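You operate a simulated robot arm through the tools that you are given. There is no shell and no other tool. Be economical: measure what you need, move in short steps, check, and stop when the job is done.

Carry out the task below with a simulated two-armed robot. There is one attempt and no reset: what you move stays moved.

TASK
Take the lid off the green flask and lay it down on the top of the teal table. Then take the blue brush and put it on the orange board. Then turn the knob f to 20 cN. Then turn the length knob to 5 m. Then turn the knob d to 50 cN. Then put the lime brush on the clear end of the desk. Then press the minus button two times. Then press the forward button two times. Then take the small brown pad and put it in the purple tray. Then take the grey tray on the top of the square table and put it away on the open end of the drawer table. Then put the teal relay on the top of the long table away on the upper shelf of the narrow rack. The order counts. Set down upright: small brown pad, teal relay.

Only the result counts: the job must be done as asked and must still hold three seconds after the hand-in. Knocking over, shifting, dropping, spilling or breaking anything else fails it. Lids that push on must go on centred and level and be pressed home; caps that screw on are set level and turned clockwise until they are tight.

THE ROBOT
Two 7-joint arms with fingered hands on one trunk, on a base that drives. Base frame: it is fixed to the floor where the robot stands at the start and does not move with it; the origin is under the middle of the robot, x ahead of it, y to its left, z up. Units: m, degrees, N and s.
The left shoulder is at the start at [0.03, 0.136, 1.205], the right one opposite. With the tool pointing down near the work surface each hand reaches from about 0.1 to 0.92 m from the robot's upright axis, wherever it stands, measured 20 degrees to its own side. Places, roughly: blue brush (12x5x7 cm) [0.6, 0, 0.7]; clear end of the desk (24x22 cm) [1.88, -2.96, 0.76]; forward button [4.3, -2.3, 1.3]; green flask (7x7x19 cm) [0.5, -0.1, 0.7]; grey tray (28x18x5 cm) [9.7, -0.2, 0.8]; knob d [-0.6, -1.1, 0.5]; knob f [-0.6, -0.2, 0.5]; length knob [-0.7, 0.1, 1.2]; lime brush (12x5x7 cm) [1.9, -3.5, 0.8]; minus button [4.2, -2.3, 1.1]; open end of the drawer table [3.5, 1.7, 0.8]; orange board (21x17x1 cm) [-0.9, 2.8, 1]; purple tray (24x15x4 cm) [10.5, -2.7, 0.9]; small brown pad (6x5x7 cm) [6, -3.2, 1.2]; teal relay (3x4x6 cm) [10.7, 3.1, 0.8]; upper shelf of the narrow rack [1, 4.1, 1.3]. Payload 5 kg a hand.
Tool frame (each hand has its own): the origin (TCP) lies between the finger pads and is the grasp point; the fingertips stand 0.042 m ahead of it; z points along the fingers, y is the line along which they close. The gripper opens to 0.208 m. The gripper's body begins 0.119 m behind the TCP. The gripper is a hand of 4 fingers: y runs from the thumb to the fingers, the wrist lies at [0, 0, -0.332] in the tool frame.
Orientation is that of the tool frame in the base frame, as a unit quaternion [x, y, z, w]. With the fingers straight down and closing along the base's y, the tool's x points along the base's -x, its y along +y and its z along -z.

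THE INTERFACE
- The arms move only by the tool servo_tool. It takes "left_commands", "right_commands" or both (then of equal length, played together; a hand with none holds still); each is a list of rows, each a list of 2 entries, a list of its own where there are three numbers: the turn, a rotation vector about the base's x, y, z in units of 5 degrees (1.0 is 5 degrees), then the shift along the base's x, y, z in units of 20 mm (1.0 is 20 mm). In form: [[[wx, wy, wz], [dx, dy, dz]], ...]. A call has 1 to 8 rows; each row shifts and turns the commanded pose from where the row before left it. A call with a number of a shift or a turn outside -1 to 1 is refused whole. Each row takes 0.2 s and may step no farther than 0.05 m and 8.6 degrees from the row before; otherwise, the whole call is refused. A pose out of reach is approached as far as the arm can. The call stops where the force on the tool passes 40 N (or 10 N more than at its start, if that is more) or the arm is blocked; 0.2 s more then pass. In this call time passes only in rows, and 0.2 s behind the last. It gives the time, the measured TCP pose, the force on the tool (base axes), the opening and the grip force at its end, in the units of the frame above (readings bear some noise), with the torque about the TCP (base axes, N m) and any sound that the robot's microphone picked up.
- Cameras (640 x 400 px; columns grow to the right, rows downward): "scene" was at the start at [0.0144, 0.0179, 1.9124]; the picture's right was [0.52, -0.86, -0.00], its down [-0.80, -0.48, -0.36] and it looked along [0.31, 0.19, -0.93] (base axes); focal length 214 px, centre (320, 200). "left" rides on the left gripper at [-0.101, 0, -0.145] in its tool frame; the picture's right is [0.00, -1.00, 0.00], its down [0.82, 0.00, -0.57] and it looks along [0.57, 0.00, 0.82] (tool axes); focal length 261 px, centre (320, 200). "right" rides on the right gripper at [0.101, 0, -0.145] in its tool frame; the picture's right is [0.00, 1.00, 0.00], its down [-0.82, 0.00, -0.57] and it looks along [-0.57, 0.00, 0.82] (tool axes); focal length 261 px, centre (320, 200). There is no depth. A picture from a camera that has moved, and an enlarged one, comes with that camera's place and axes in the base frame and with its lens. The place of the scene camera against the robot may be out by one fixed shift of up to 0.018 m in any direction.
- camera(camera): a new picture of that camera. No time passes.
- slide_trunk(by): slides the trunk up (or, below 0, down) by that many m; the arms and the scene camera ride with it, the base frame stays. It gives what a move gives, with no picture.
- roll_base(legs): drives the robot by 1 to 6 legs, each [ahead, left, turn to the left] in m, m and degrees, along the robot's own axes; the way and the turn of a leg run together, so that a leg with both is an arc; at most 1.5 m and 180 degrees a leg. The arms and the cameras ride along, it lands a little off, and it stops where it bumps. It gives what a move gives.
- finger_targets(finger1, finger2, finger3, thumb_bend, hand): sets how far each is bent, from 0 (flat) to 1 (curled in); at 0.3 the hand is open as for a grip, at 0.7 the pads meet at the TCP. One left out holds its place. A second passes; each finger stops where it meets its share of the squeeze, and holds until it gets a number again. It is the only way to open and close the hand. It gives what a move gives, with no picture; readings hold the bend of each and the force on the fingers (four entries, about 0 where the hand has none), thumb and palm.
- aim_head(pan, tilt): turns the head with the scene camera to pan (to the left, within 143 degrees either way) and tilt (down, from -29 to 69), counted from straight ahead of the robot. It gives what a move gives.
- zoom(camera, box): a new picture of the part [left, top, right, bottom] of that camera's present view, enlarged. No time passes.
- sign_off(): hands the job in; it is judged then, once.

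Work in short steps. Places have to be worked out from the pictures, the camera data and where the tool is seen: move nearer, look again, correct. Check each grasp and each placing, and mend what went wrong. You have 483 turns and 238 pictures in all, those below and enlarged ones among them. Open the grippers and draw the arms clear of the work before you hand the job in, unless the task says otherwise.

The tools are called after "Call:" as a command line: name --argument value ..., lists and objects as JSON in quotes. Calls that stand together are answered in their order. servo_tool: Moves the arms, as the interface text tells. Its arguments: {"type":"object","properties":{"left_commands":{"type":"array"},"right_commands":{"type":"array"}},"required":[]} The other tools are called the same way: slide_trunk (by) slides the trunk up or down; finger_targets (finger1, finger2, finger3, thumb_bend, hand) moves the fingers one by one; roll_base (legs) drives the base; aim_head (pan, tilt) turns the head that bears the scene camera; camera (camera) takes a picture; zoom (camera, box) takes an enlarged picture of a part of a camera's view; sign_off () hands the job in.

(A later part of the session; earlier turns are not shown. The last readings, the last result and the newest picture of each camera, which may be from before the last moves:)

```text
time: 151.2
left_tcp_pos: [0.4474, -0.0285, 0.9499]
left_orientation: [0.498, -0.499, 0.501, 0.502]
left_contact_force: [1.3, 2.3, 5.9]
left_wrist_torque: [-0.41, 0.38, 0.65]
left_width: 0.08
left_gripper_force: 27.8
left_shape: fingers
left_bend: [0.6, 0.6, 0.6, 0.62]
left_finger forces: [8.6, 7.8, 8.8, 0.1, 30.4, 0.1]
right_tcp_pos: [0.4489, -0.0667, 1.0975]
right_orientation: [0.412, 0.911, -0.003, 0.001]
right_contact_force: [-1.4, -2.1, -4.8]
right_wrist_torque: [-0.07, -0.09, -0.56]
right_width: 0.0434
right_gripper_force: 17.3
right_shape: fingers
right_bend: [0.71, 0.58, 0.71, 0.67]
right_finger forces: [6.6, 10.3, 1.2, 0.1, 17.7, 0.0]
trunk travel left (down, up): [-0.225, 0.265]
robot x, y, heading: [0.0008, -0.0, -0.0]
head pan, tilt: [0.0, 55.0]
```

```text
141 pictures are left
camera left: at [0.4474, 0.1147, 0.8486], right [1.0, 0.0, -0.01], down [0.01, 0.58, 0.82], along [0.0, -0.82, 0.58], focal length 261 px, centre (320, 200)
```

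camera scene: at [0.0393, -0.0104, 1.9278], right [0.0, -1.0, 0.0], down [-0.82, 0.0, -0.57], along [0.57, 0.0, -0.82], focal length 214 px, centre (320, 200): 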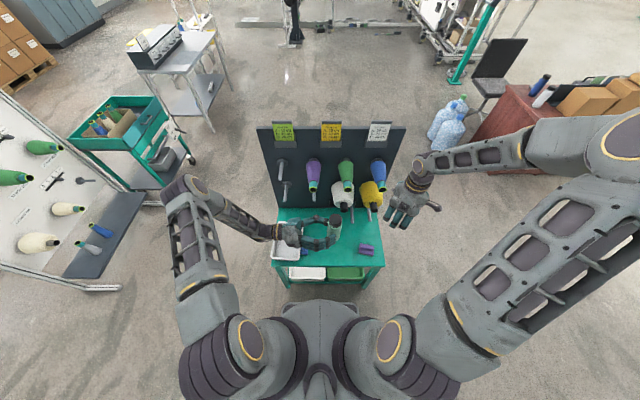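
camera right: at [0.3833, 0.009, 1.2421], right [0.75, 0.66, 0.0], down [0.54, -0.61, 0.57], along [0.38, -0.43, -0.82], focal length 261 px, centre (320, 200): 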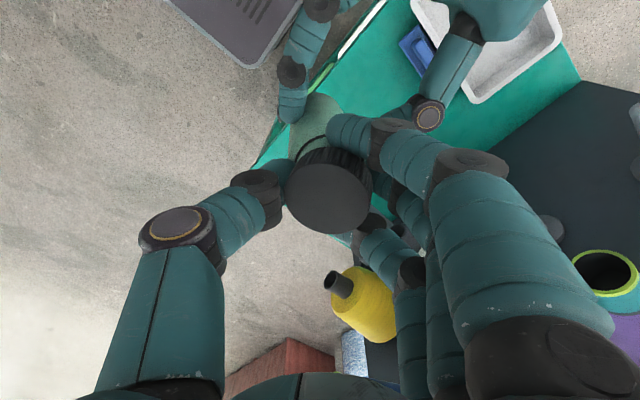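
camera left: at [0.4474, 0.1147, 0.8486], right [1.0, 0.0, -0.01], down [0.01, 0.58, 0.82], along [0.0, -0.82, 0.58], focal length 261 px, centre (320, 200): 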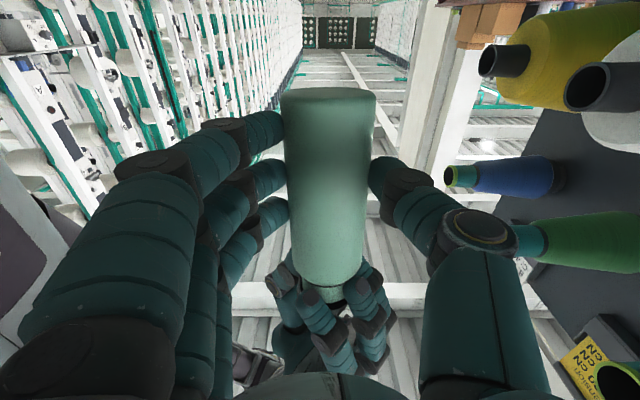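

The ring is visibly farther from the lid. Retighten the right and continue.

Call:
finger_targets --hand "right" --finger1 0.76 --finger2 0.74 --finger3 0.76 --thumb_bend 0.74

Call:
servo_tool --right_commands '[[[0, 0, 1], [0, 0, 0.05]], [[0, 0, 1], [0, 0, 0.05]], [[0, 0, 1], [0, 0, 0.05]], [[0, 0, 1], [0, 0, 0.05]], [[0, 0, 1], [0, 0, 0.05]], [[0, 0, 1], [0, 0, 0.05]], [[0, 0, 1], [0, 0, 0.05]], [[0, 0, 1], [0, 0, 0.05]]]'

Call:
zoom --camera "right" --box '[230, 60, 430, 260]'

```text
time: 152.2
left_tcp_pos: [0.4465, -0.0283, 0.9485]
left_orientation: [0.499, -0.499, 0.5, 0.502]
left_contact_force: [5.3, 1.1, 8.5]
left_wrist_torque: [-0.56, 0.74, 0.36]
left_width: 0.0803
left_gripper_force: 28.9
left_shape: fingers
left_bend: [0.61, 0.6, 0.6, 0.62]
left_finger forces: [8.9, 8.1, 8.4, 0.0, 32.4, 0.1]
right_tcp_pos: [0.4491, -0.0662, 1.0971]
right_orientation: [0.411, 0.912, -0.003, 0.001]
right_contact_force: [-4.7, -1.1, -11.4]
right_wrist_torque: [0.03, 0.07, -0.16]
right_width: 0.0324
right_gripper_force: 21.3
right_shape: fingers
right_bend: [0.75, 0.57, 0.75, 0.68]
right_finger forces: [5.1, 11.4, 3.7, 0.1, 21.5, 0.1]
trunk travel left (down, up): [-0.225, 0.265]
robot x, y, heading: [-0.0013, -0.0006, 0.2]
head pan, tilt: [0.0, 55.0]
```

```text
time: 154.0
left_tcp_pos: [0.4465, -0.03, 0.9492]
left_orientation: [0.498, -0.5, 0.5, 0.502]
left_contact_force: [-0.8, 1.0, 7.6]
left_wrist_torque: [-0.51, -0.03, 0.32]
left_width: 0.0796
left_gripper_force: 28.6
left_shape: fingers
left_bend: [0.6, 0.6, 0.6, 0.62]
left_finger forces: [9.6, 8.8, 9.2, 0.0, 29.0, 0.0]
right_tcp_pos: [0.4475, -0.0669, 1.104]
right_orientation: [0.075, 0.997, -0.002, 0.001]
right_contact_force: [-0.6, -0.3, -11.3]
right_wrist_torque: [-0.01, -0.03, -0.3]
right_width: 0.0289
right_gripper_force: 16.5
right_shape: fingers
right_bend: [0.76, 0.56, 0.76, 0.69]
right_finger forces: [2.2, 12.2, 1.3, 0.0, 16.9, 0.0]
trunk travel left (down, up): [-0.225, 0.265]
robot x, y, heading: [0.0014, -0.0045, 0.1]
head pan, tilt: [0.0, 55.0]
```

```text
2.00 times, centred on (330, 160) of right
camera zoom: at [0.3486, -0.0522, 1.25], right [0.15, 0.99, 0.0], down [0.81, -0.12, 0.57], along [0.57, -0.09, -0.82], focal length 521 px, centre (300, 280)
```

zoom: 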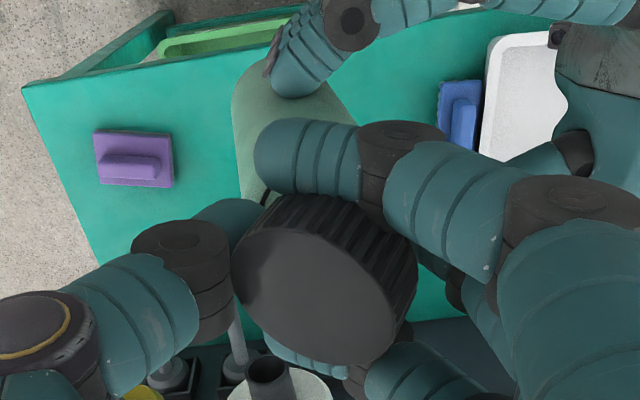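

The lid looks cocked in the right fingers; check from the scene camera.

Call:
zoom --camera "scene" --box '[290, 200, 380, 260]'

Call:
camera --camera "left"

```text
6.67 times, centred on (335, 230) of scene
camera zoom: at [0.0388, -0.0109, 1.9278], right [0.0, -1.0, 0.0], down [-0.82, 0.0, -0.57], along [0.57, 0.0, -0.82], focal length 1430 px, centre (220, 0)
```

zoom: 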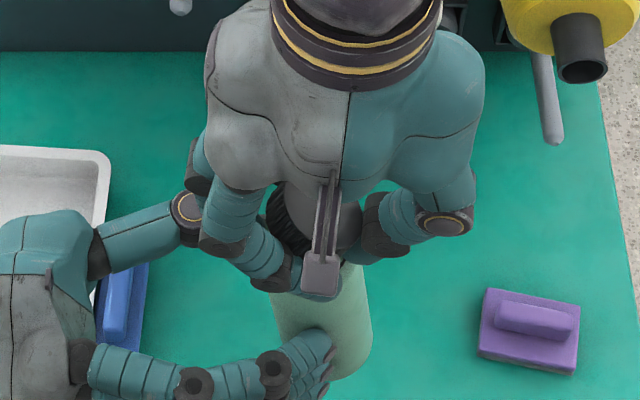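

```text
138 pictures are left
camera left: at [0.4474, 0.115, 0.8482], right [1.0, 0.0, -0.01], down [0.01, 0.58, 0.82], along [0.0, -0.82, 0.58], focal length 261 px, centre (320, 200)
```

left: 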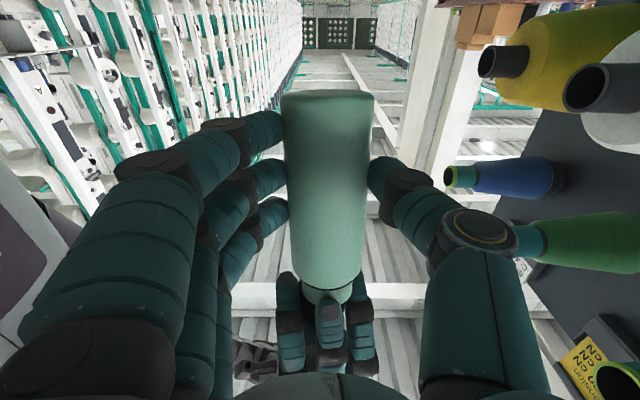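

Try a gentle upward pull to see whether the lid is free.

Call:
servo_tool --right_commands '[[[0, 0, 0], [0, 0, 0.3]], [[0, 0, 0], [0, 0, 0.3]]]'

Call:
camera --camera "right"

```text
time: 154.6
left_tcp_pos: [0.4477, -0.0277, 0.9462]
left_orientation: [0.5, -0.501, 0.499, 0.501]
left_contact_force: [4.3, -1.2, -13.7]
left_wrist_torque: [0.36, 0.68, 0.15]
left_width: 0.08
left_gripper_force: 28.8
left_shape: fingers
left_bend: [0.6, 0.61, 0.61, 0.61]
left_finger forces: [10.2, 7.6, 8.0, 0.1, 31.8, 0.1]
right_tcp_pos: [0.4502, -0.0668, 1.1189]
right_orientation: [0.075, 0.997, -0.001, 0.003]
right_contact_force: [-4.4, 1.6, 10.1]
right_wrist_torque: [0.41, 0.15, 0.04]
right_width: 0.024
right_gripper_force: 16.2
right_shape: fingers
right_bend: [0.76, 0.6, 0.76, 0.72]
right_finger forces: [2.5, 19.7, 0.4, 0.1, 9.9, 0.1]
trunk travel left (down, up): [-0.225, 0.265]
robot x, y, heading: [0.0024, 0.0014, -0.0]
head pan, tilt: [0.0, 55.0]
```

```text
137 pictures are left
camera right: at [0.3502, -0.051, 1.2629], right [0.15, 0.99, 0.0], down [0.81, -0.12, 0.58], along [0.57, -0.09, -0.82], focal length 261 px, centre (320, 200)
```

right: 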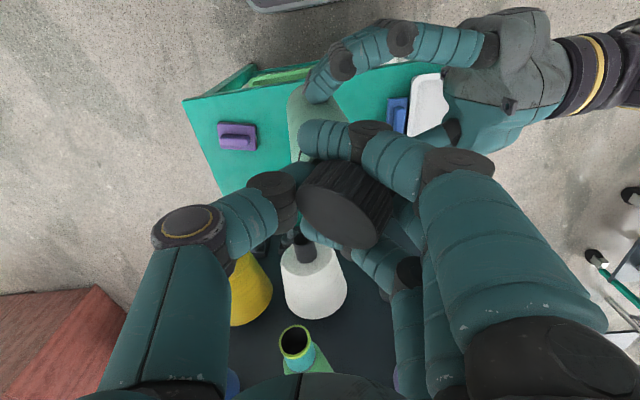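

The lid appears loose and tilted in the fingers. Lift slowly and look.

Call:
servo_tool --right_commands '[[[0, 0, 0], [0, 0, 0.4]], [[0, 0, 0], [0, 0, 0.4]], [[0, 0, 0], [0, 0, 0.4]]]'

Call:
camera --camera "right"

Call:
camera --camera "left"

```text
time: 155.4
left_tcp_pos: [0.4469, -0.0284, 0.9492]
left_orientation: [0.499, -0.499, 0.501, 0.501]
left_contact_force: [-0.7, -0.8, -1.9]
left_wrist_torque: [0.11, 0.02, 0.04]
left_width: 0.0796
left_gripper_force: 28.0
left_shape: fingers
left_bend: [0.6, 0.61, 0.6, 0.61]
left_finger forces: [11.1, 8.1, 8.6, 0.1, 28.5, 0.1]
right_tcp_pos: [0.4477, -0.0674, 1.1413]
right_orientation: [0.075, 0.997, -0.002, 0.002]
right_contact_force: [0.4, 0.0, 0.3]
right_wrist_torque: [0.01, -0.02, 0.0]
right_width: 0.0223
right_gripper_force: 2.0
right_shape: fingers
right_bend: [0.76, 0.64, 0.76, 0.74]
right_finger forces: [0.3, 1.7, 0.0, 0.1, 2.6, 0.0]
trunk travel left (down, up): [-0.225, 0.265]
robot x, y, heading: [0.0005, -0.0019, -0.2]
head pan, tilt: [0.0, 55.0]
```

```text
136 pictures are left
camera right: at [0.349, -0.0519, 1.2863], right [0.15, 0.99, 0.0], down [0.81, -0.12, 0.57], along [0.57, -0.09, -0.82], focal length 261 px, centre (320, 200)
```

right: 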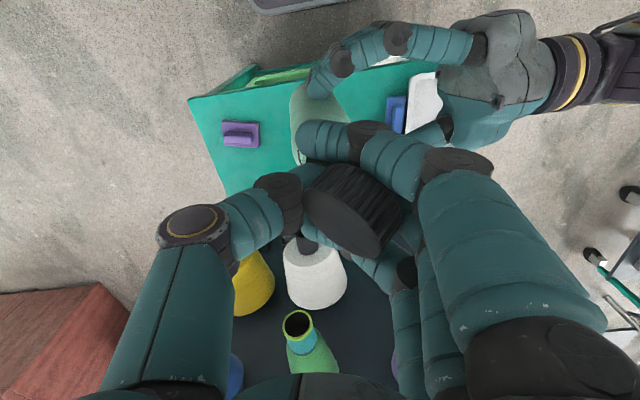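

```text
135 pictures are left
camera left: at [0.447, 0.1152, 0.8482], right [1.0, 0.0, -0.01], down [0.01, 0.57, 0.82], along [0.0, -0.82, 0.57], focal length 261 px, centre (320, 200)
```

left: 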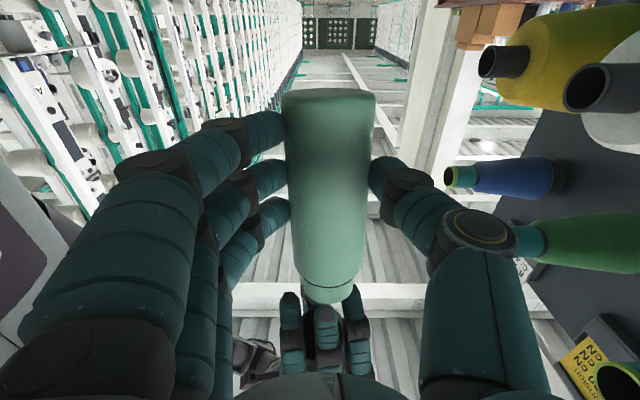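

The lid is off and cradled in the right fingers, loosely. Firm it slightly.

Call:
finger_targets --hand "right" --finger2 0.66 --thumb_bend 0.76

Call:
zoom --camera "right" --box '[240, 100, 460, 280]'

```text
time: 156.4
left_tcp_pos: [0.4466, -0.029, 0.9486]
left_orientation: [0.499, -0.5, 0.5, 0.502]
left_contact_force: [0.6, -0.3, -2.3]
left_wrist_torque: [0.08, 0.01, 0.03]
left_width: 0.0798
left_gripper_force: 28.6
left_shape: fingers
left_bend: [0.6, 0.61, 0.6, 0.61]
left_finger forces: [11.1, 8.1, 8.7, 0.0, 28.4, 0.1]
right_tcp_pos: [0.4482, -0.0686, 1.1409]
right_orientation: [0.075, 0.997, -0.001, 0.002]
right_contact_force: [0.3, 0.2, 0.2]
right_wrist_torque: [0.01, 0.01, -0.01]
right_width: 0.022
right_gripper_force: 0.2
right_shape: fingers
right_bend: [0.76, 0.66, 0.76, 0.76]
right_finger forces: [0.0, 0.4, 0.1, 0.0, 0.8, 0.0]
trunk travel left (down, up): [-0.225, 0.265]
robot x, y, heading: [-0.001, 0.001, 0.2]
head pan, tilt: [0.0, 55.0]
```

```text
2.22 times, centred on (350, 190) of right
camera zoom: at [0.3494, -0.0518, 1.2862], right [0.15, 0.99, 0.0], down [0.81, -0.12, 0.57], along [0.57, -0.09, -0.82], focal length 579 px, centre (253, 222)
```

zoom: 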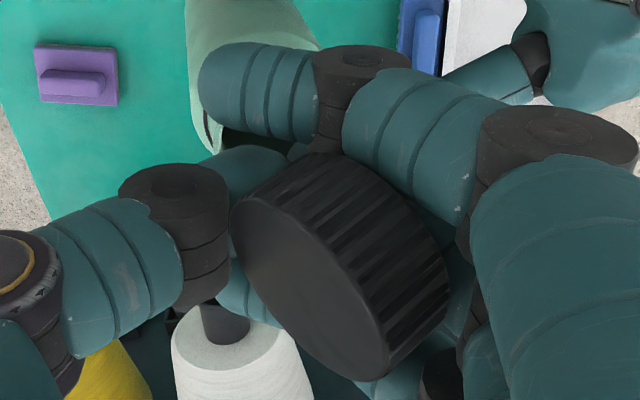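

Carry the cradled lid slowly toward the free spot at (0.56,−0.15).

Call:
servo_tool --right_commands '[[[0, 0, 0], [0.4, -0.3, 0]], [[0, 0, 0], [0.4, -0.3, 0]], [[0, 0, 0], [0.4, -0.3, 0]], [[0, 0, 0], [0.4, -0.3, 0]], [[0, 0, 0], [0.4, -0.3, 0]], [[0, 0, 0], [0.4, -0.3, 0]], [[0, 0, 0], [0.4, -0.3, 0]], [[0, 0, 0], [0.4, -0.3, 0]]]'

Call:
servo_tool --right_commands '[[[0, 0, 0], [0.4, -0.3, -0.5]], [[0, 0, 0], [0.4, -0.3, -0.5]], [[0, 0, 0], [0.4, -0.3, -0.5]], [[0, 0, 0], [0.4, -0.3, -0.5]], [[0, 0, 0], [0.4, -0.3, -0.5]], [[0, 0, 0], [0.2, -0.3, -0.5]], [[0, 0, 0], [0, 0, -0.5]], [[0, 0, 0], [0, 0, -0.5]]]'

Call:
servo_tool --right_commands '[[[0, 0, 0], [0, 0, -0.7]], [[0, 0, 0], [0, 0, -0.7]], [[0, 0, 0], [0, 0, -0.7]], [[0, 0, 0], [0, 0, -0.7]], [[0, 0, 0], [0, 0, -0.7]], [[0, 0, 0], [0, 0, -0.7]], [[0, 0, 0], [0, 0, -0.7]], [[0, 0, 0], [0, 0, -0.7]]]'

Call:
camera --camera "right"

```text
time: 158.2
left_tcp_pos: [0.4471, -0.0291, 0.9499]
left_orientation: [0.499, -0.499, 0.5, 0.501]
left_contact_force: [0.6, -0.8, -2.0]
left_wrist_torque: [0.12, 0.03, -0.04]
left_width: 0.0794
left_gripper_force: 28.1
left_shape: fingers
left_bend: [0.6, 0.61, 0.6, 0.61]
left_finger forces: [11.1, 8.0, 8.7, 0.1, 28.4, 0.0]
right_tcp_pos: [0.5129, -0.1156, 1.141]
right_orientation: [0.076, 0.997, -0.002, 0.001]
right_contact_force: [0.6, -1.4, -0.4]
right_wrist_torque: [0.03, 0.01, -0.01]
right_width: 0.0219
right_gripper_force: 0.5
right_shape: fingers
right_bend: [0.76, 0.66, 0.76, 0.76]
right_finger forces: [0.0, 0.5, 0.0, 0.0, 0.8, 0.1]
trunk travel left (down, up): [-0.225, 0.265]
robot x, y, heading: [-0.0007, -0.002, -0.1]
head pan, tilt: [0.0, 55.0]
```

```text
time: 160.0
left_tcp_pos: [0.4461, -0.0292, 0.949]
left_orientation: [0.499, -0.499, 0.501, 0.501]
left_contact_force: [0.4, 0.6, -2.2]
left_wrist_torque: [0.08, 0.0, -0.02]
left_width: 0.0795
left_gripper_force: 27.9
left_shape: fingers
left_bend: [0.6, 0.61, 0.6, 0.61]
left_finger forces: [11.1, 8.1, 8.6, 0.0, 28.6, 0.0]
right_tcp_pos: [0.5575, -0.1515, 1.0609]
right_orientation: [0.074, 0.997, -0.002, 0.001]
right_contact_force: [0.7, 0.6, -0.5]
right_wrist_torque: [0.02, 0.01, 0.0]
right_width: 0.0219
right_gripper_force: 0.2
right_shape: fingers
right_bend: [0.76, 0.66, 0.76, 0.76]
right_finger forces: [0.0, 0.4, 0.0, 0.1, 0.8, 0.0]
trunk travel left (down, up): [-0.225, 0.265]
robot x, y, heading: [-0.0018, -0.0012, -0.2]
head pan, tilt: [0.0, 55.0]
```

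```text
time: 161.8
left_tcp_pos: [0.4475, -0.0289, 0.9484]
left_orientation: [0.499, -0.499, 0.5, 0.501]
left_contact_force: [-0.5, -0.2, -3.2]
left_wrist_torque: [0.05, -0.01, -0.03]
left_width: 0.0799
left_gripper_force: 27.9
left_shape: fingers
left_bend: [0.6, 0.61, 0.6, 0.61]
left_finger forces: [11.0, 8.2, 8.7, 0.0, 28.6, 0.1]
right_tcp_pos: [0.5579, -0.1511, 0.9474]
right_orientation: [0.076, 0.997, -0.002, 0.001]
right_contact_force: [0.3, 1.0, 0.0]
right_wrist_torque: [-0.03, 0.05, -0.03]
right_width: 0.0221
right_gripper_force: 0.7
right_shape: fingers
right_bend: [0.76, 0.66, 0.76, 0.76]
right_finger forces: [0.0, 0.3, 0.0, 0.0, 0.8, 0.0]
trunk travel left (down, up): [-0.225, 0.265]
robot x, y, heading: [0.0037, 0.0001, -0.2]
head pan, tilt: [0.0, 55.0]
```

```text
133 pictures are left
camera right: at [0.4587, -0.1354, 1.0939], right [0.15, 0.99, 0.0], down [0.81, -0.13, 0.57], along [0.57, -0.09, -0.82], focal length 261 px, centre (320, 200)
```

right: 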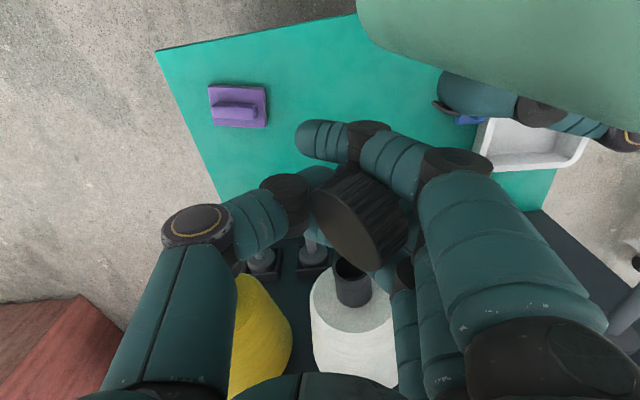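

Descend to the table while the left hand takes the flask 6 cm away.

Call:
servo_tool --right_commands '[[[0, 0, 0], [0, 0, -0.9]], [[0, 0, 0], [0, 0, -0.9]], [[0, 0, 0], [0, 0, -0.9]], [[0, 0, 0], [0, 0, -0.9]], [[0, 0, 0], [0, 0, -0.9]], [[0, 0, 0], [0, 0, -0.9]], [[0, 0, 0], [0, 0, -0.9]], [[0, 0, 0], [0, 0, -0.9]]]' --left_commands '[[[0, 0, 0], [0, 0.4, 0]], [[0, 0, 0], [0, 0.4, 0]], [[0, 0, 0], [0, 0.4, 0]], [[0, 0, 0], [0, 0.4, 0]], [[0, 0, 0], [0, 0.4, 0]], [[0, 0, 0], [0, 0.4, 0]], [[0, 0, 0], [0, 0.4, 0]], [[0, 0, 0], [0, 0.4, 0]]]'

Call:
servo_tool --right_commands '[[[0, 0, 0], [0, 0, -0.9]], [[0, 0, 0], [0, 0, -0.9]], [[0, 0, 0], [0, 0, -0.8]], [[0, 0, 0], [0, 0, -0.7]], [[0, 0, 0], [0, 0, -0.5]], [[0, 0, 0], [0, 0, -0.5]]]'

Call:
camera --camera "right"

```text
time: 163.6
left_tcp_pos: [0.4464, 0.0359, 0.9479]
left_orientation: [0.499, -0.499, 0.5, 0.502]
left_contact_force: [-0.1, -0.9, -3.0]
left_wrist_torque: [0.05, 0.01, 0.0]
left_width: 0.0797
left_gripper_force: 28.3
left_shape: fingers
left_bend: [0.6, 0.61, 0.6, 0.61]
left_finger forces: [11.0, 8.1, 8.7, 0.1, 28.3, 0.0]
right_tcp_pos: [0.5578, -0.1514, 0.8051]
right_orientation: [0.074, 0.997, -0.001, 0.001]
right_contact_force: [1.1, -0.1, -0.8]
right_wrist_torque: [-0.01, 0.0, -0.01]
right_width: 0.0219
right_gripper_force: 0.9
right_shape: fingers
right_bend: [0.76, 0.66, 0.76, 0.76]
right_finger forces: [0.1, 0.3, 0.1, 0.0, 0.8, 0.0]
trunk travel left (down, up): [-0.225, 0.265]
robot x, y, heading: [0.0002, 0.0009, 0.0]
head pan, tilt: [0.0, 55.0]
```

```text
time: 165.0
left_tcp_pos: [0.4469, 0.0367, 0.9485]
left_orientation: [0.499, -0.5, 0.5, 0.501]
left_contact_force: [-0.9, -0.1, -4.2]
left_wrist_torque: [0.11, 0.01, -0.04]
left_width: 0.0799
left_gripper_force: 28.4
left_shape: fingers
left_bend: [0.6, 0.61, 0.6, 0.61]
left_finger forces: [11.0, 8.1, 8.8, 0.1, 28.4, 0.0]
right_tcp_pos: [0.5575, -0.1515, 0.7179]
right_orientation: [0.075, 0.997, -0.003, 0.002]
right_contact_force: [0.0, 0.6, 0.1]
right_wrist_torque: [0.01, -0.03, 0.02]
right_width: 0.0218
right_gripper_force: 0.4
right_shape: fingers
right_bend: [0.76, 0.66, 0.76, 0.76]
right_finger forces: [0.1, 0.3, 0.1, 0.1, 0.8, 0.0]
trunk travel left (down, up): [-0.225, 0.265]
robot x, y, heading: [0.0016, 0.0037, -0.3]
head pan, tilt: [0.0, 55.0]
```

```text
132 pictures are left
camera right: at [0.4568, -0.1356, 0.8638], right [0.15, 0.99, 0.0], down [0.81, -0.13, 0.57], along [0.57, -0.09, -0.82], focal length 261 px, centre (320, 200)
```

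right: 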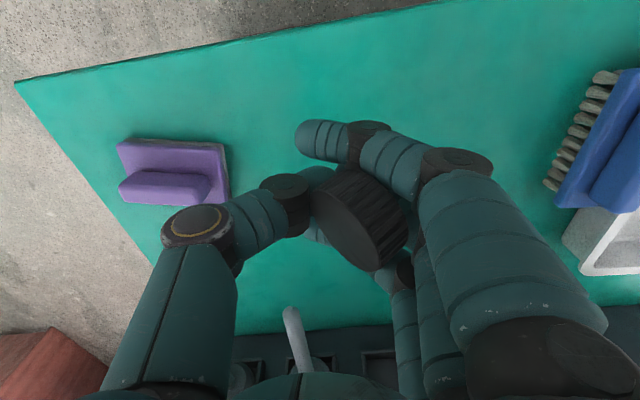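

Lower gently to contact.

Call:
servo_tool --right_commands '[[[0, 0, 0], [0, 0, -0.3]], [[0, 0, 0], [0, 0, -0.3]], [[0, 0, 0], [0, 0, -0.2]], [[0, 0, 0], [0, 0, -0.2]]]'

Call:
servo_tool --right_commands '[[[0, 0, 0], [0, 0, -0.2]], [[0, 0, 0], [0, 0, -0.2]]]'

```text
time: 166.0
left_tcp_pos: [0.4464, 0.0361, 0.9484]
left_orientation: [0.499, -0.5, 0.5, 0.502]
left_contact_force: [0.4, 0.0, -1.3]
left_wrist_torque: [0.08, 0.02, 0.0]
left_width: 0.0795
left_gripper_force: 28.3
left_shape: fingers
left_bend: [0.6, 0.61, 0.6, 0.61]
left_finger forces: [11.0, 8.2, 8.8, 0.0, 28.4, 0.0]
right_tcp_pos: [0.5565, -0.1506, 0.6989]
right_orientation: [0.076, 0.997, -0.002, 0.002]
right_contact_force: [-0.5, -0.2, -0.2]
right_wrist_torque: [0.0, -0.02, 0.03]
right_width: 0.0221
right_gripper_force: 0.7
right_shape: fingers
right_bend: [0.76, 0.66, 0.76, 0.76]
right_finger forces: [0.0, 0.3, 0.1, 0.0, 0.7, 0.0]
trunk travel left (down, up): [-0.225, 0.265]
robot x, y, heading: [-0.0022, -0.0026, -0.1]
head pan, tilt: [0.0, 55.0]
```

```text
time: 166.6
left_tcp_pos: [0.4465, 0.0365, 0.949]
left_orientation: [0.499, -0.5, 0.5, 0.501]
left_contact_force: [0.2, 0.0, -2.9]
left_wrist_torque: [0.11, -0.02, -0.02]
left_width: 0.0798
left_gripper_force: 28.0
left_shape: fingers
left_bend: [0.6, 0.61, 0.6, 0.61]
left_finger forces: [11.0, 8.1, 8.6, 0.1, 28.4, 0.0]
right_tcp_pos: [0.5566, -0.1497, 0.691]
right_orientation: [0.075, 0.997, -0.002, 0.002]
right_contact_force: [0.0, 0.0, 0.3]
right_wrist_torque: [0.01, 0.02, 0.01]
right_width: 0.0221
right_gripper_force: 0.6
right_shape: fingers
right_bend: [0.76, 0.66, 0.76, 0.76]
right_finger forces: [0.1, 0.3, 0.0, 0.1, 0.7, 0.0]
trunk travel left (down, up): [-0.225, 0.265]
robot x, y, heading: [0.0033, -0.0001, -0.1]
head pan, tilt: [0.0, 55.0]
```

No contact yet; continue.

Call:
servo_tool --right_commands '[[[0, 0, 0], [0, 0, -0.2]], [[0, 0, 0], [0, 0, -0.2]], [[0, 0, 0], [0, 0, -0.2]]]'

Call:
servo_tool --right_commands '[[[0, 0, 0], [0, 0, -0.2]], [[0, 0, 0], [0, 0, -0.2]]]'

Call:
camera --camera "right"

```text
time: 167.4
left_tcp_pos: [0.4456, 0.0365, 0.9488]
left_orientation: [0.499, -0.499, 0.5, 0.502]
left_contact_force: [0.8, 0.2, -1.9]
left_wrist_torque: [0.12, 0.06, 0.01]
left_width: 0.0795
left_gripper_force: 27.9
left_shape: fingers
left_bend: [0.6, 0.61, 0.6, 0.61]
left_finger forces: [11.0, 8.0, 8.7, 0.0, 28.4, 0.1]
right_tcp_pos: [0.5565, -0.1503, 0.679]
right_orientation: [0.075, 0.997, -0.002, 0.001]
right_contact_force: [0.4, 0.4, 0.2]
right_wrist_torque: [0.01, -0.01, 0.0]
right_width: 0.0219
right_gripper_force: 0.5
right_shape: fingers
right_bend: [0.76, 0.66, 0.76, 0.76]
right_finger forces: [0.1, 0.2, 0.0, 0.1, 0.7, 0.0]
trunk travel left (down, up): [-0.225, 0.265]
robot x, y, heading: [-0.0003, 0.0009, -0.1]
head pan, tilt: [0.0, 55.0]
```

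```text
time: 168.1
left_tcp_pos: [0.4456, 0.0369, 0.9509]
left_orientation: [0.499, -0.5, 0.501, 0.501]
left_contact_force: [0.7, -0.8, -1.6]
left_wrist_torque: [0.07, 0.02, -0.03]
left_width: 0.0796
left_gripper_force: 28.0
left_shape: fingers
left_bend: [0.6, 0.61, 0.6, 0.61]
left_finger forces: [10.9, 8.0, 8.7, 0.0, 28.4, 0.0]
right_tcp_pos: [0.5559, -0.1457, 0.6748]
right_orientation: [0.074, 0.997, 0.001, 0.004]
right_contact_force: [-8.6, 5.2, 34.3]
right_wrist_torque: [0.8, 0.49, 0.14]
right_width: 0.022
right_gripper_force: 20.5
right_shape: fingers
right_bend: [0.76, 0.71, 0.76, 0.76]
right_finger forces: [0.0, 41.0, 0.0, 0.0, 0.1, 0.1]
trunk travel left (down, up): [-0.225, 0.265]
robot x, y, heading: [-0.0003, -0.0007, 0.0]
head pan, tilt: [0.0, 55.0]
stopped in row 2 (right hand): the force on the tool passed its limit at 41 N (the readings are from after the stop); the commanded pose is now the measured one
```

```text
131 pictures are left
camera right: at [0.4575, -0.1317, 0.8189], right [0.15, 0.99, 0.0], down [0.81, -0.12, 0.58], along [0.57, -0.09, -0.82], focal length 261 px, centre (320, 200)
```

right: 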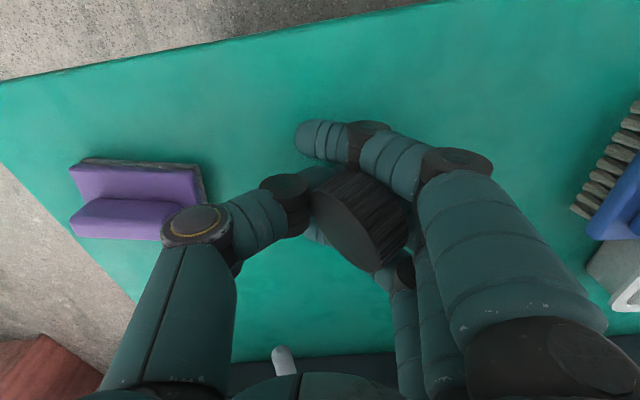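

Fingers touch the table. Back off 4 mm and open gradually so the lid settles.

Call:
servo_tool --right_commands '[[[0, 0, 0], [0, 0, 0.2]]]'

Call:
finger_targets --hand "right" --finger1 0.68 --finger2 0.62 --finger3 0.68 --thumb_bend 0.68

Call:
zoom --camera "right" --box '[220, 100, 440, 280]'

Call:
finger_targets --hand "right" --finger1 0.6 --finger2 0.58 --finger3 0.6 --thumb_bend 0.6

Call:
zoom --camera "right" --box '[220, 100, 440, 280]'

```text
time: 168.4
left_tcp_pos: [0.4472, 0.0365, 0.9481]
left_orientation: [0.499, -0.5, 0.5, 0.501]
left_contact_force: [0.5, -0.3, -3.0]
left_wrist_torque: [0.13, 0.01, -0.01]
left_width: 0.0795
left_gripper_force: 28.1
left_shape: fingers
left_bend: [0.6, 0.61, 0.6, 0.61]
left_finger forces: [11.1, 8.2, 8.7, 0.0, 28.5, 0.0]
right_tcp_pos: [0.559, -0.1482, 0.6765]
right_orientation: [0.075, 0.997, 0.0, 0.002]
right_contact_force: [-1.6, 0.1, 6.3]
right_wrist_torque: [0.04, 0.19, 0.03]
right_width: 0.0223
right_gripper_force: 4.5
right_shape: fingers
right_bend: [0.76, 0.66, 0.76, 0.76]
right_finger forces: [0.0, 8.6, 0.0, 0.0, 0.2, 0.1]
trunk travel left (down, up): [-0.225, 0.265]
robot x, y, heading: [-0.0028, 0.0021, 0.1]
head pan, tilt: [0.0, 55.0]
```

```text
time: 169.4
left_tcp_pos: [0.4456, 0.0365, 0.9485]
left_orientation: [0.499, -0.5, 0.5, 0.502]
left_contact_force: [0.1, -0.4, -2.1]
left_wrist_torque: [0.09, 0.01, 0.01]
left_width: 0.0798
left_gripper_force: 27.6
left_shape: fingers
left_bend: [0.6, 0.61, 0.6, 0.61]
left_finger forces: [10.9, 8.2, 8.7, 0.0, 28.4, 0.0]
right_tcp_pos: [0.5587, -0.1476, 0.6763]
right_orientation: [0.075, 0.997, 0.001, 0.003]
right_contact_force: [0.2, -4.3, 7.8]
right_wrist_torque: [0.03, 0.0, -0.03]
right_width: 0.0372
right_gripper_force: 4.4
right_shape: fingers
right_bend: [0.68, 0.66, 0.68, 0.68]
right_finger forces: [0.0, 8.5, 0.0, 0.0, 0.1, 0.0]
trunk travel left (down, up): [-0.225, 0.265]
robot x, y, heading: [0.0035, 0.0013, -0.2]
head pan, tilt: [0.0, 55.0]
```

```text
2.22 times, centred on (330, 190) of right
camera zoom: at [0.4587, -0.1332, 0.8214], right [0.15, 0.99, 0.0], down [0.81, -0.13, 0.58], along [0.57, -0.09, -0.82], focal length 579 px, centre (298, 222)
```

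zoom: 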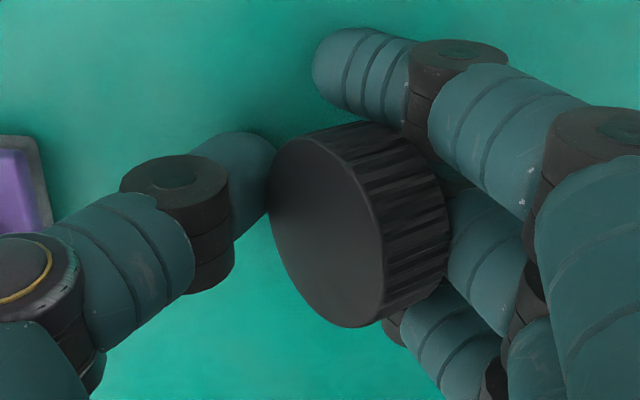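

```text
time: 169.9
left_tcp_pos: [0.4439, 0.0374, 0.9493]
left_orientation: [0.498, -0.501, 0.5, 0.502]
left_contact_force: [-0.1, 0.4, -2.7]
left_wrist_torque: [0.09, 0.01, -0.01]
left_width: 0.0793
left_gripper_force: 27.8
left_shape: fingers
left_bend: [0.6, 0.61, 0.6, 0.61]
left_finger forces: [11.0, 8.1, 8.7, 0.1, 28.4, 0.1]
right_tcp_pos: [0.5613, -0.1472, 0.6799]
right_orientation: [0.074, 0.997, 0.001, 0.006]
right_contact_force: [-4.8, -0.8, 37.8]
right_wrist_torque: [0.15, 0.61, 0.04]
right_width: 0.0595
right_gripper_force: 19.2
right_shape: fingers
right_bend: [0.62, 0.6, 0.61, 0.62]
right_finger forces: [6.4, 11.6, 2.8, 0.0, 17.0, 0.1]
trunk travel left (down, up): [-0.225, 0.265]
robot x, y, heading: [-0.0014, -0.0005, -0.0]
head pan, tilt: [0.0, 55.0]
stopped (right hand): the force on the tool passed its limit at 45 N (the readings are from after the stop); the commanded pose is now the measured one
```

```text
2.22 times, centred on (330, 190) of right
camera zoom: at [0.4604, -0.1322, 0.8244], right [0.15, 0.99, 0.0], down [0.8, -0.12, 0.58], along [0.57, -0.09, -0.81], focal length 579 px, centre (298, 222)
```

zoom: 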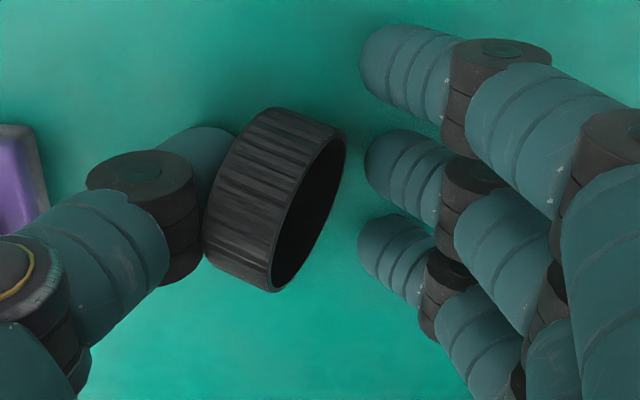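

The lid stands on its rim against the thumb. Raise 30 mm, open the fingers (not the thumb), then nudge it flat with the thumb.

Call:
servo_tool --right_commands '[[[0, 0, 0], [0, 0, 0.4]], [[0, 0, 0], [0, 0, 0.4]], [[0, 0, 0], [0, 0, 0.4]]]'

Call:
finger_targets --hand "right" --finger1 0.4 --finger2 0.4 --finger3 0.4

Call:
camera --camera "right"

```text
time: 170.7
left_tcp_pos: [0.4465, 0.0364, 0.9498]
left_orientation: [0.499, -0.499, 0.5, 0.502]
left_contact_force: [0.8, -0.6, -3.5]
left_wrist_torque: [0.09, 0.0, 0.03]
left_width: 0.0794
left_gripper_force: 28.4
left_shape: fingers
left_bend: [0.6, 0.61, 0.6, 0.61]
left_finger forces: [11.0, 8.1, 8.7, 0.0, 28.5, 0.1]
right_tcp_pos: [0.5617, -0.1477, 0.7031]
right_orientation: [0.074, 0.997, 0.001, 0.005]
right_contact_force: [-0.1, -0.2, -0.3]
right_wrist_torque: [-0.01, -0.02, 0.0]
right_width: 0.0703
right_gripper_force: 0.1
right_shape: fingers
right_bend: [0.6, 0.57, 0.6, 0.6]
right_finger forces: [0.1, 0.0, 0.0, 0.1, 0.0, 0.0]
trunk travel left (down, up): [-0.225, 0.265]
robot x, y, heading: [0.0003, 0.0021, 0.1]
head pan, tilt: [0.0, 55.0]
```

```text
time: 171.7
left_tcp_pos: [0.4481, 0.0384, 0.9492]
left_orientation: [0.498, -0.5, 0.5, 0.502]
left_contact_force: [0.1, -0.1, -1.8]
left_wrist_torque: [0.08, 0.0, 0.0]
left_width: 0.0795
left_gripper_force: 28.2
left_shape: fingers
left_bend: [0.6, 0.61, 0.6, 0.61]
left_finger forces: [11.0, 8.1, 8.7, 0.0, 28.4, 0.0]
right_tcp_pos: [0.5615, -0.1465, 0.7031]
right_orientation: [0.074, 0.997, 0.0, 0.004]
right_contact_force: [0.5, 0.9, -0.1]
right_wrist_torque: [-0.01, 0.03, 0.01]
right_width: 0.1199
right_gripper_force: 0.0
right_shape: fingers
right_bend: [0.4, 0.4, 0.4, 0.6]
right_finger forces: [0.0, 0.0, 0.1, 0.1, 0.0, 0.1]
trunk travel left (down, up): [-0.225, 0.265]
robot x, y, heading: [0.0032, -0.001, 0.2]
head pan, tilt: [0.0, 55.0]
```

```text
128 pictures are left
camera right: at [0.4609, -0.1324, 0.847], right [0.15, 0.99, 0.0], down [0.81, -0.13, 0.58], along [0.57, -0.09, -0.82], focal length 261 px, centre (320, 200)
```

right: 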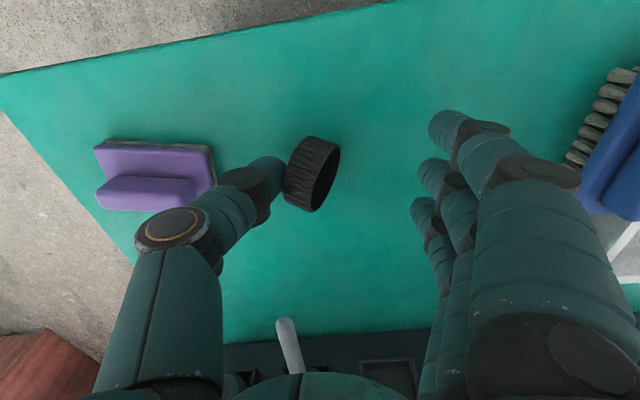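

Nudge the lid over: raise 10 mm, then push +y with the thumb.

Call:
servo_tool --right_commands '[[[0, 0, 0], [0, 0, 0.5]], [[0, 0, 0], [0, 0.4, 0]], [[0, 0, 0], [0, 0.4, 0]], [[0, 0, 0], [0, 0.4, 0]], [[0, 0, 0], [0, 0.4, 0]]]'

Call:
camera --camera "right"

```text
time: 172.9
left_tcp_pos: [0.4453, 0.0369, 0.9487]
left_orientation: [0.499, -0.499, 0.5, 0.501]
left_contact_force: [0.2, -0.1, -2.8]
left_wrist_torque: [0.12, 0.02, 0.01]
left_width: 0.0797
left_gripper_force: 28.1
left_shape: fingers
left_bend: [0.6, 0.61, 0.6, 0.61]
left_finger forces: [11.0, 8.0, 8.6, 0.1, 28.4, 0.0]
right_tcp_pos: [0.561, -0.115, 0.7115]
right_orientation: [0.073, 0.997, 0.001, 0.005]
right_contact_force: [-0.4, 1.0, 0.5]
right_wrist_torque: [0.02, -0.07, 0.05]
right_width: 0.1201
right_gripper_force: 0.1
right_shape: fingers
right_bend: [0.4, 0.4, 0.4, 0.6]
right_finger forces: [0.0, 0.0, 0.0, 0.0, 0.0, 0.0]
trunk travel left (down, up): [-0.225, 0.265]
robot x, y, heading: [0.0002, -0.0002, -0.0]
head pan, tilt: [0.0, 55.0]
```

```text
127 pictures are left
camera right: at [0.4604, -0.1001, 0.8565], right [0.15, 0.99, 0.0], down [0.81, -0.13, 0.58], along [0.57, -0.09, -0.82], focal length 261 px, centre (320, 200)
```

right: 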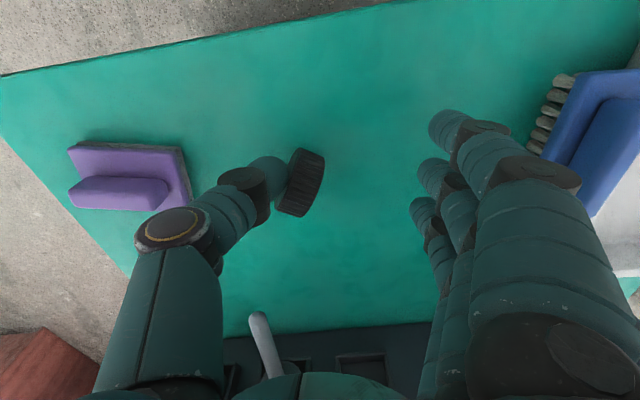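

It's tipping; push a bit further.

Call:
servo_tool --right_commands '[[[0, 0, 0], [0, 0.4, 0]], [[0, 0, 0], [0, 0.4, 0]], [[0, 0, 0], [0, 0.4, 0.1]]]'

Call:
camera --camera "right"

```text
time: 173.7
left_tcp_pos: [0.4462, 0.0374, 0.9481]
left_orientation: [0.499, -0.499, 0.5, 0.501]
left_contact_force: [-0.3, -0.1, -3.2]
left_wrist_torque: [0.08, 0.01, 0.03]
left_width: 0.0795
left_gripper_force: 28.4
left_shape: fingers
left_bend: [0.6, 0.61, 0.6, 0.61]
left_finger forces: [11.0, 8.1, 8.8, 0.0, 28.4, 0.1]
right_tcp_pos: [0.5612, -0.0905, 0.7132]
right_orientation: [0.074, 0.997, 0.0, 0.004]
right_contact_force: [-0.2, 0.0, 0.4]
right_wrist_torque: [-0.01, -0.01, 0.0]
right_width: 0.1202
right_gripper_force: 0.0
right_shape: fingers
right_bend: [0.4, 0.4, 0.4, 0.6]
right_finger forces: [0.0, 0.0, 0.0, 0.1, 0.1, 0.0]
trunk travel left (down, up): [-0.225, 0.265]
robot x, y, heading: [-0.0007, -0.0009, -0.1]
head pan, tilt: [0.0, 55.0]
```

```text
126 pictures are left
camera right: at [0.4608, -0.0764, 0.8578], right [0.15, 0.99, 0.0], down [0.81, -0.12, 0.58], along [0.57, -0.09, -0.82], focal length 261 px, centre (320, 200)
```

right: 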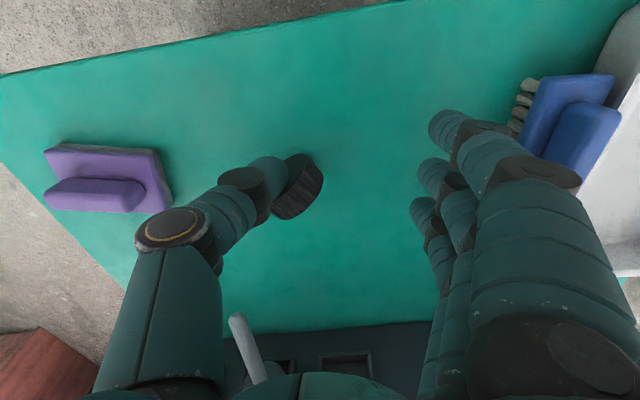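

Looks nearly flat. Raise the hand to check.

Call:
servo_tool --right_commands '[[[0, 0, 0], [0, 0.3, 0.3]], [[0, 0, 0], [0, 0, 0.8]], [[0, 0, 0], [0, -0.3, 1]], [[0, 0, 0], [0, -0.3, 1]], [[0, 0, 0], [0, 0, 1]], [[0, 0, 0], [0, 0, 1]]]'

Call:
camera --camera "right"

```text
time: 175.1
left_tcp_pos: [0.4451, 0.0357, 0.9482]
left_orientation: [0.499, -0.499, 0.501, 0.502]
left_contact_force: [-1.0, -0.2, -2.6]
left_wrist_torque: [0.11, -0.01, 0.04]
left_width: 0.0795
left_gripper_force: 28.4
left_shape: fingers
left_bend: [0.6, 0.61, 0.6, 0.61]
left_finger forces: [11.0, 8.1, 8.7, 0.0, 28.4, 0.0]
right_tcp_pos: [0.5596, -0.0977, 0.816]
right_orientation: [0.073, 0.997, 0.0, 0.004]
right_contact_force: [-1.0, -0.3, -0.4]
right_wrist_torque: [0.03, -0.05, -0.03]
right_width: 0.1201
right_gripper_force: 0.1
right_shape: fingers
right_bend: [0.4, 0.4, 0.4, 0.6]
right_finger forces: [0.1, 0.1, 0.0, 0.0, 0.1, 0.0]
trunk travel left (down, up): [-0.225, 0.265]
robot x, y, heading: [-0.0018, 0.0035, -0.2]
head pan, tilt: [0.0, 55.0]
```

```text
125 pictures are left
camera right: at [0.4591, -0.0825, 0.9606], right [0.15, 0.99, 0.0], down [0.81, -0.13, 0.58], along [0.57, -0.09, -0.82], focal length 261 px, centre (320, 200)
```

right: 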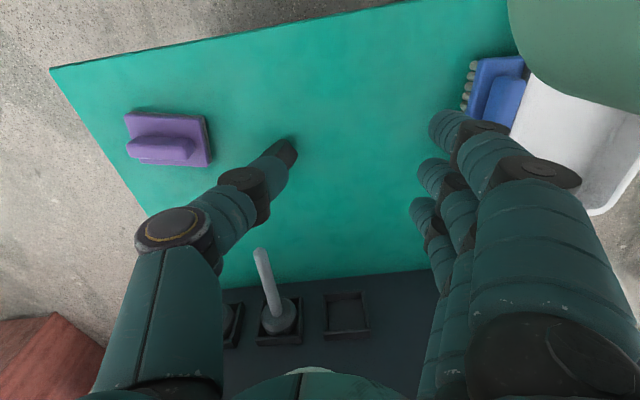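

The lid rests on the table near (0.585,−0.14). Next, the right hand must take over the flask from above, since the left can't set it down with its camera underneath. Raise right.

Call:
servo_tool --right_commands '[[[0, 0, 0], [0, -0.2, 1]], [[0, 0, 0], [0, -0.2, 1]], [[0, 0, 0], [0, 0, 1]], [[0, 0, 0], [0, 0, 1]], [[0, 0, 0], [0, 0, 1]], [[0, 0, 0], [0, 0, 1]], [[0, 0, 0], [0, 0, 1]], [[0, 0, 0], [0, 0, 1]]]'

Call:
servo_tool --right_commands '[[[0, 0, 0], [0, 0, 1]], [[0, 0, 0], [0, 0, 1]], [[0, 0, 0], [0, 0, 1]], [[0, 0, 0], [0, 0, 1]], [[0, 0, 0], [0, 0, 1]], [[0, 0, 0], [0, 0, 1]], [[0, 0, 0], [0, 0, 1]], [[0, 0, 0], [0, 0, 1]]]'

Call:
finger_targets --hand "right" --finger1 0.44 --finger2 0.44 --finger3 0.44 --thumb_bend 0.44

Call:
servo_tool --right_commands '[[[0, 0, 0], [-0.7, 0.66, 0.3]], [[0, 0, 0], [-0.7, 0.66, 0.3]], [[0, 0, 0], [-0.7, 0.66, 0.3]], [[0, 0, 0], [-0.7, 0.66, 0.3]], [[0, 0, 0], [-0.7, 0.66, 0.3]], [[0, 0, 0], [-0.7, 0.66, 0.3]], [[0, 0, 0], [-0.7, 0.66, 0.3]], [[0, 0, 0], [-0.7, 0.66, 0.3]]]'

Call:
camera --camera "right"

Call:
zoom --camera "scene" --box '[240, 180, 420, 300]'

```text
time: 176.9
left_tcp_pos: [0.4449, 0.0372, 0.9496]
left_orientation: [0.498, -0.5, 0.5, 0.502]
left_contact_force: [-0.4, -1.7, -2.9]
left_wrist_torque: [0.13, -0.01, -0.01]
left_width: 0.0799
left_gripper_force: 27.8
left_shape: fingers
left_bend: [0.6, 0.61, 0.6, 0.61]
left_finger forces: [11.0, 8.1, 8.7, 0.0, 28.4, 0.0]
right_tcp_pos: [0.5607, -0.1046, 0.9762]
right_orientation: [0.074, 0.997, 0.0, 0.004]
right_contact_force: [-0.5, 0.2, -0.2]
right_wrist_torque: [0.0, -0.08, -0.02]
right_width: 0.1204
right_gripper_force: 0.0
right_shape: fingers
right_bend: [0.4, 0.4, 0.4, 0.6]
right_finger forces: [0.0, 0.1, 0.0, 0.1, 0.0, 0.0]
trunk travel left (down, up): [-0.225, 0.265]
robot x, y, heading: [-0.0017, -0.0032, 0.0]
head pan, tilt: [0.0, 55.0]
```

```text
time: 178.7
left_tcp_pos: [0.4451, 0.037, 0.9482]
left_orientation: [0.498, -0.501, 0.499, 0.502]
left_contact_force: [-0.6, -0.1, -1.3]
left_wrist_torque: [0.08, 0.04, 0.03]
left_width: 0.0795
left_gripper_force: 28.2
left_shape: fingers
left_bend: [0.6, 0.61, 0.6, 0.61]
left_finger forces: [10.9, 8.0, 8.6, 0.0, 28.4, 0.0]
right_tcp_pos: [0.5607, -0.1069, 1.1373]
right_orientation: [0.074, 0.997, 0.001, 0.005]
right_contact_force: [-0.1, -0.4, -0.2]
right_wrist_torque: [-0.01, -0.06, -0.04]
right_width: 0.1198
right_gripper_force: 0.0
right_shape: fingers
right_bend: [0.4, 0.4, 0.4, 0.6]
right_finger forces: [0.1, 0.1, 0.0, 0.1, 0.0, 0.0]
trunk travel left (down, up): [-0.225, 0.265]
robot x, y, heading: [-0.0016, -0.0006, 0.1]
head pan, tilt: [0.0, 55.0]
```

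```text
time: 179.7
left_tcp_pos: [0.4451, 0.0368, 0.949]
left_orientation: [0.498, -0.5, 0.5, 0.502]
left_contact_force: [-0.2, 0.1, -2.1]
left_wrist_torque: [0.12, 0.02, -0.05]
left_width: 0.08
left_gripper_force: 28.1
left_shape: fingers
left_bend: [0.6, 0.61, 0.6, 0.61]
left_finger forces: [10.8, 8.1, 8.7, 0.1, 28.4, 0.1]
right_tcp_pos: [0.561, -0.1053, 1.1365]
right_orientation: [0.074, 0.997, 0.0, 0.004]
right_contact_force: [0.0, -0.5, -0.4]
right_wrist_torque: [0.01, 0.05, -0.02]
right_width: 0.1518
right_gripper_force: 0.1
right_shape: fingers
right_bend: [0.44, 0.44, 0.44, 0.44]
right_finger forces: [0.1, 0.1, 0.0, 0.0, 0.1, 0.0]
trunk travel left (down, up): [-0.225, 0.265]
robot x, y, heading: [0.0005, -0.0034, 0.0]
head pan, tilt: [0.0, 55.0]
```

```text
time: 181.5
left_tcp_pos: [0.4467, 0.0375, 0.9487]
left_orientation: [0.499, -0.5, 0.5, 0.502]
left_contact_force: [-1.1, 1.0, -2.1]
left_wrist_torque: [0.08, 0.03, 0.03]
left_width: 0.0796
left_gripper_force: 28.0
left_shape: fingers
left_bend: [0.6, 0.61, 0.6, 0.61]
left_finger forces: [10.9, 8.0, 8.8, 0.1, 28.4, 0.0]
right_tcp_pos: [0.4486, -0.0, 1.1835]
right_orientation: [0.074, 0.997, 0.0, 0.005]
right_contact_force: [0.1, 0.2, 0.4]
right_wrist_torque: [-0.05, -0.12, 0.0]
right_width: 0.1518
right_gripper_force: 0.0
right_shape: fingers
right_bend: [0.44, 0.44, 0.44, 0.44]
right_finger forces: [0.1, 0.0, 0.0, 0.0, 0.0, 0.0]
trunk travel left (down, up): [-0.225, 0.265]
robot x, y, heading: [0.0003, 0.0003, -0.0]
head pan, tilt: [0.0, 55.0]
```

```text
124 pictures are left
camera right: at [0.3476, 0.0147, 1.329], right [0.15, 0.99, 0.0], down [0.81, -0.13, 0.58], along [0.57, -0.09, -0.81], focal length 261 px, centre (320, 200)
```

right: 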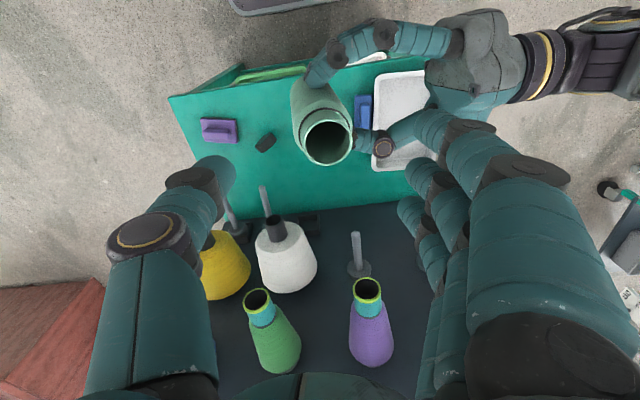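

```text
3.33 times, centred on (330, 240) of scene
camera zoom: at [0.0379, -0.01, 1.9278], right [0.0, -1.0, 0.0], down [-0.82, 0.0, -0.57], along [0.57, 0.0, -0.82], focal length 715 px, centre (287, 67)
```

zoom: 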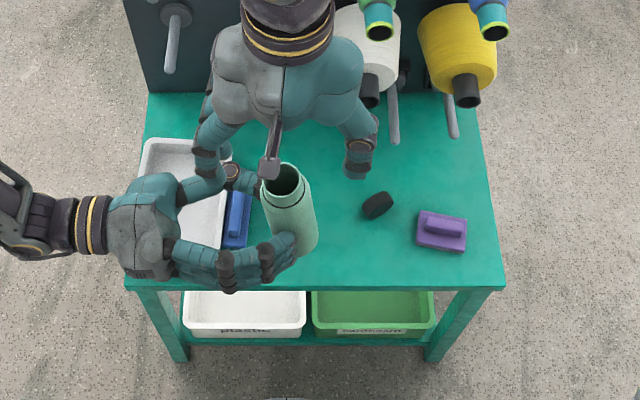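

Flask mouth is open. Lid visible on the table. Descend the right hand around the flask's shoulder.

Call:
servo_tool --right_commands '[[[0, 0, 0], [0.07, 0.03, -1]], [[0, 0, 0], [0.07, 0.03, -1]], [[0, 0, 0], [0.07, 0.03, -1]], [[0, 0, 0], [0.07, 0.03, -1]], [[0, 0, 0], [0.07, 0.03, -1]], [[0, 0, 0], [0.07, 0.03, -1]]]'

Call:
camera --camera "right"

```text
time: 182.9
left_tcp_pos: [0.4469, 0.0363, 0.9481]
left_orientation: [0.499, -0.5, 0.5, 0.501]
left_contact_force: [0.2, 0.0, -2.6]
left_wrist_torque: [0.08, 0.02, 0.0]
left_width: 0.0797
left_gripper_force: 27.6
left_shape: fingers
left_bend: [0.6, 0.61, 0.6, 0.61]
left_finger forces: [10.8, 8.1, 8.7, 0.0, 28.4, 0.0]
right_tcp_pos: [0.4585, 0.0044, 1.0652]
right_orientation: [0.075, 0.997, 0.001, 0.004]
right_contact_force: [-0.3, -0.1, -0.2]
right_wrist_torque: [-0.03, 0.05, 0.02]
right_width: 0.1516
right_gripper_force: 0.0
right_shape: fingers
right_bend: [0.44, 0.44, 0.44, 0.44]
right_finger forces: [0.0, 0.0, 0.0, 0.1, 0.1, 0.0]
trunk travel left (down, up): [-0.225, 0.265]
robot x, y, heading: [-0.0009, -0.0019, -0.2]
head pan, tilt: [0.0, 55.0]
```

```text
122 pictures are left
camera right: at [0.3569, 0.0187, 1.2095], right [0.15, 0.99, 0.0], down [0.81, -0.13, 0.58], along [0.57, -0.09, -0.82], focal length 261 px, centre (320, 200)
```

right: 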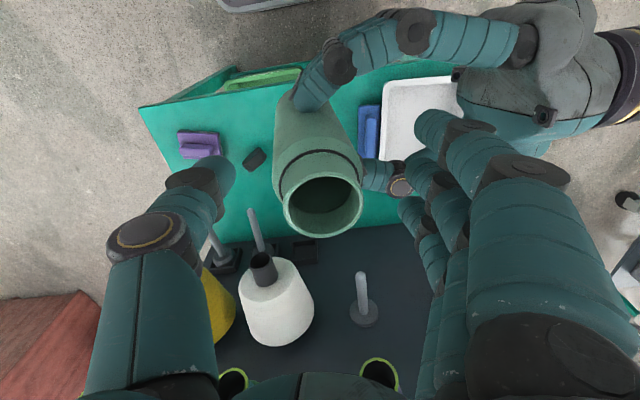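

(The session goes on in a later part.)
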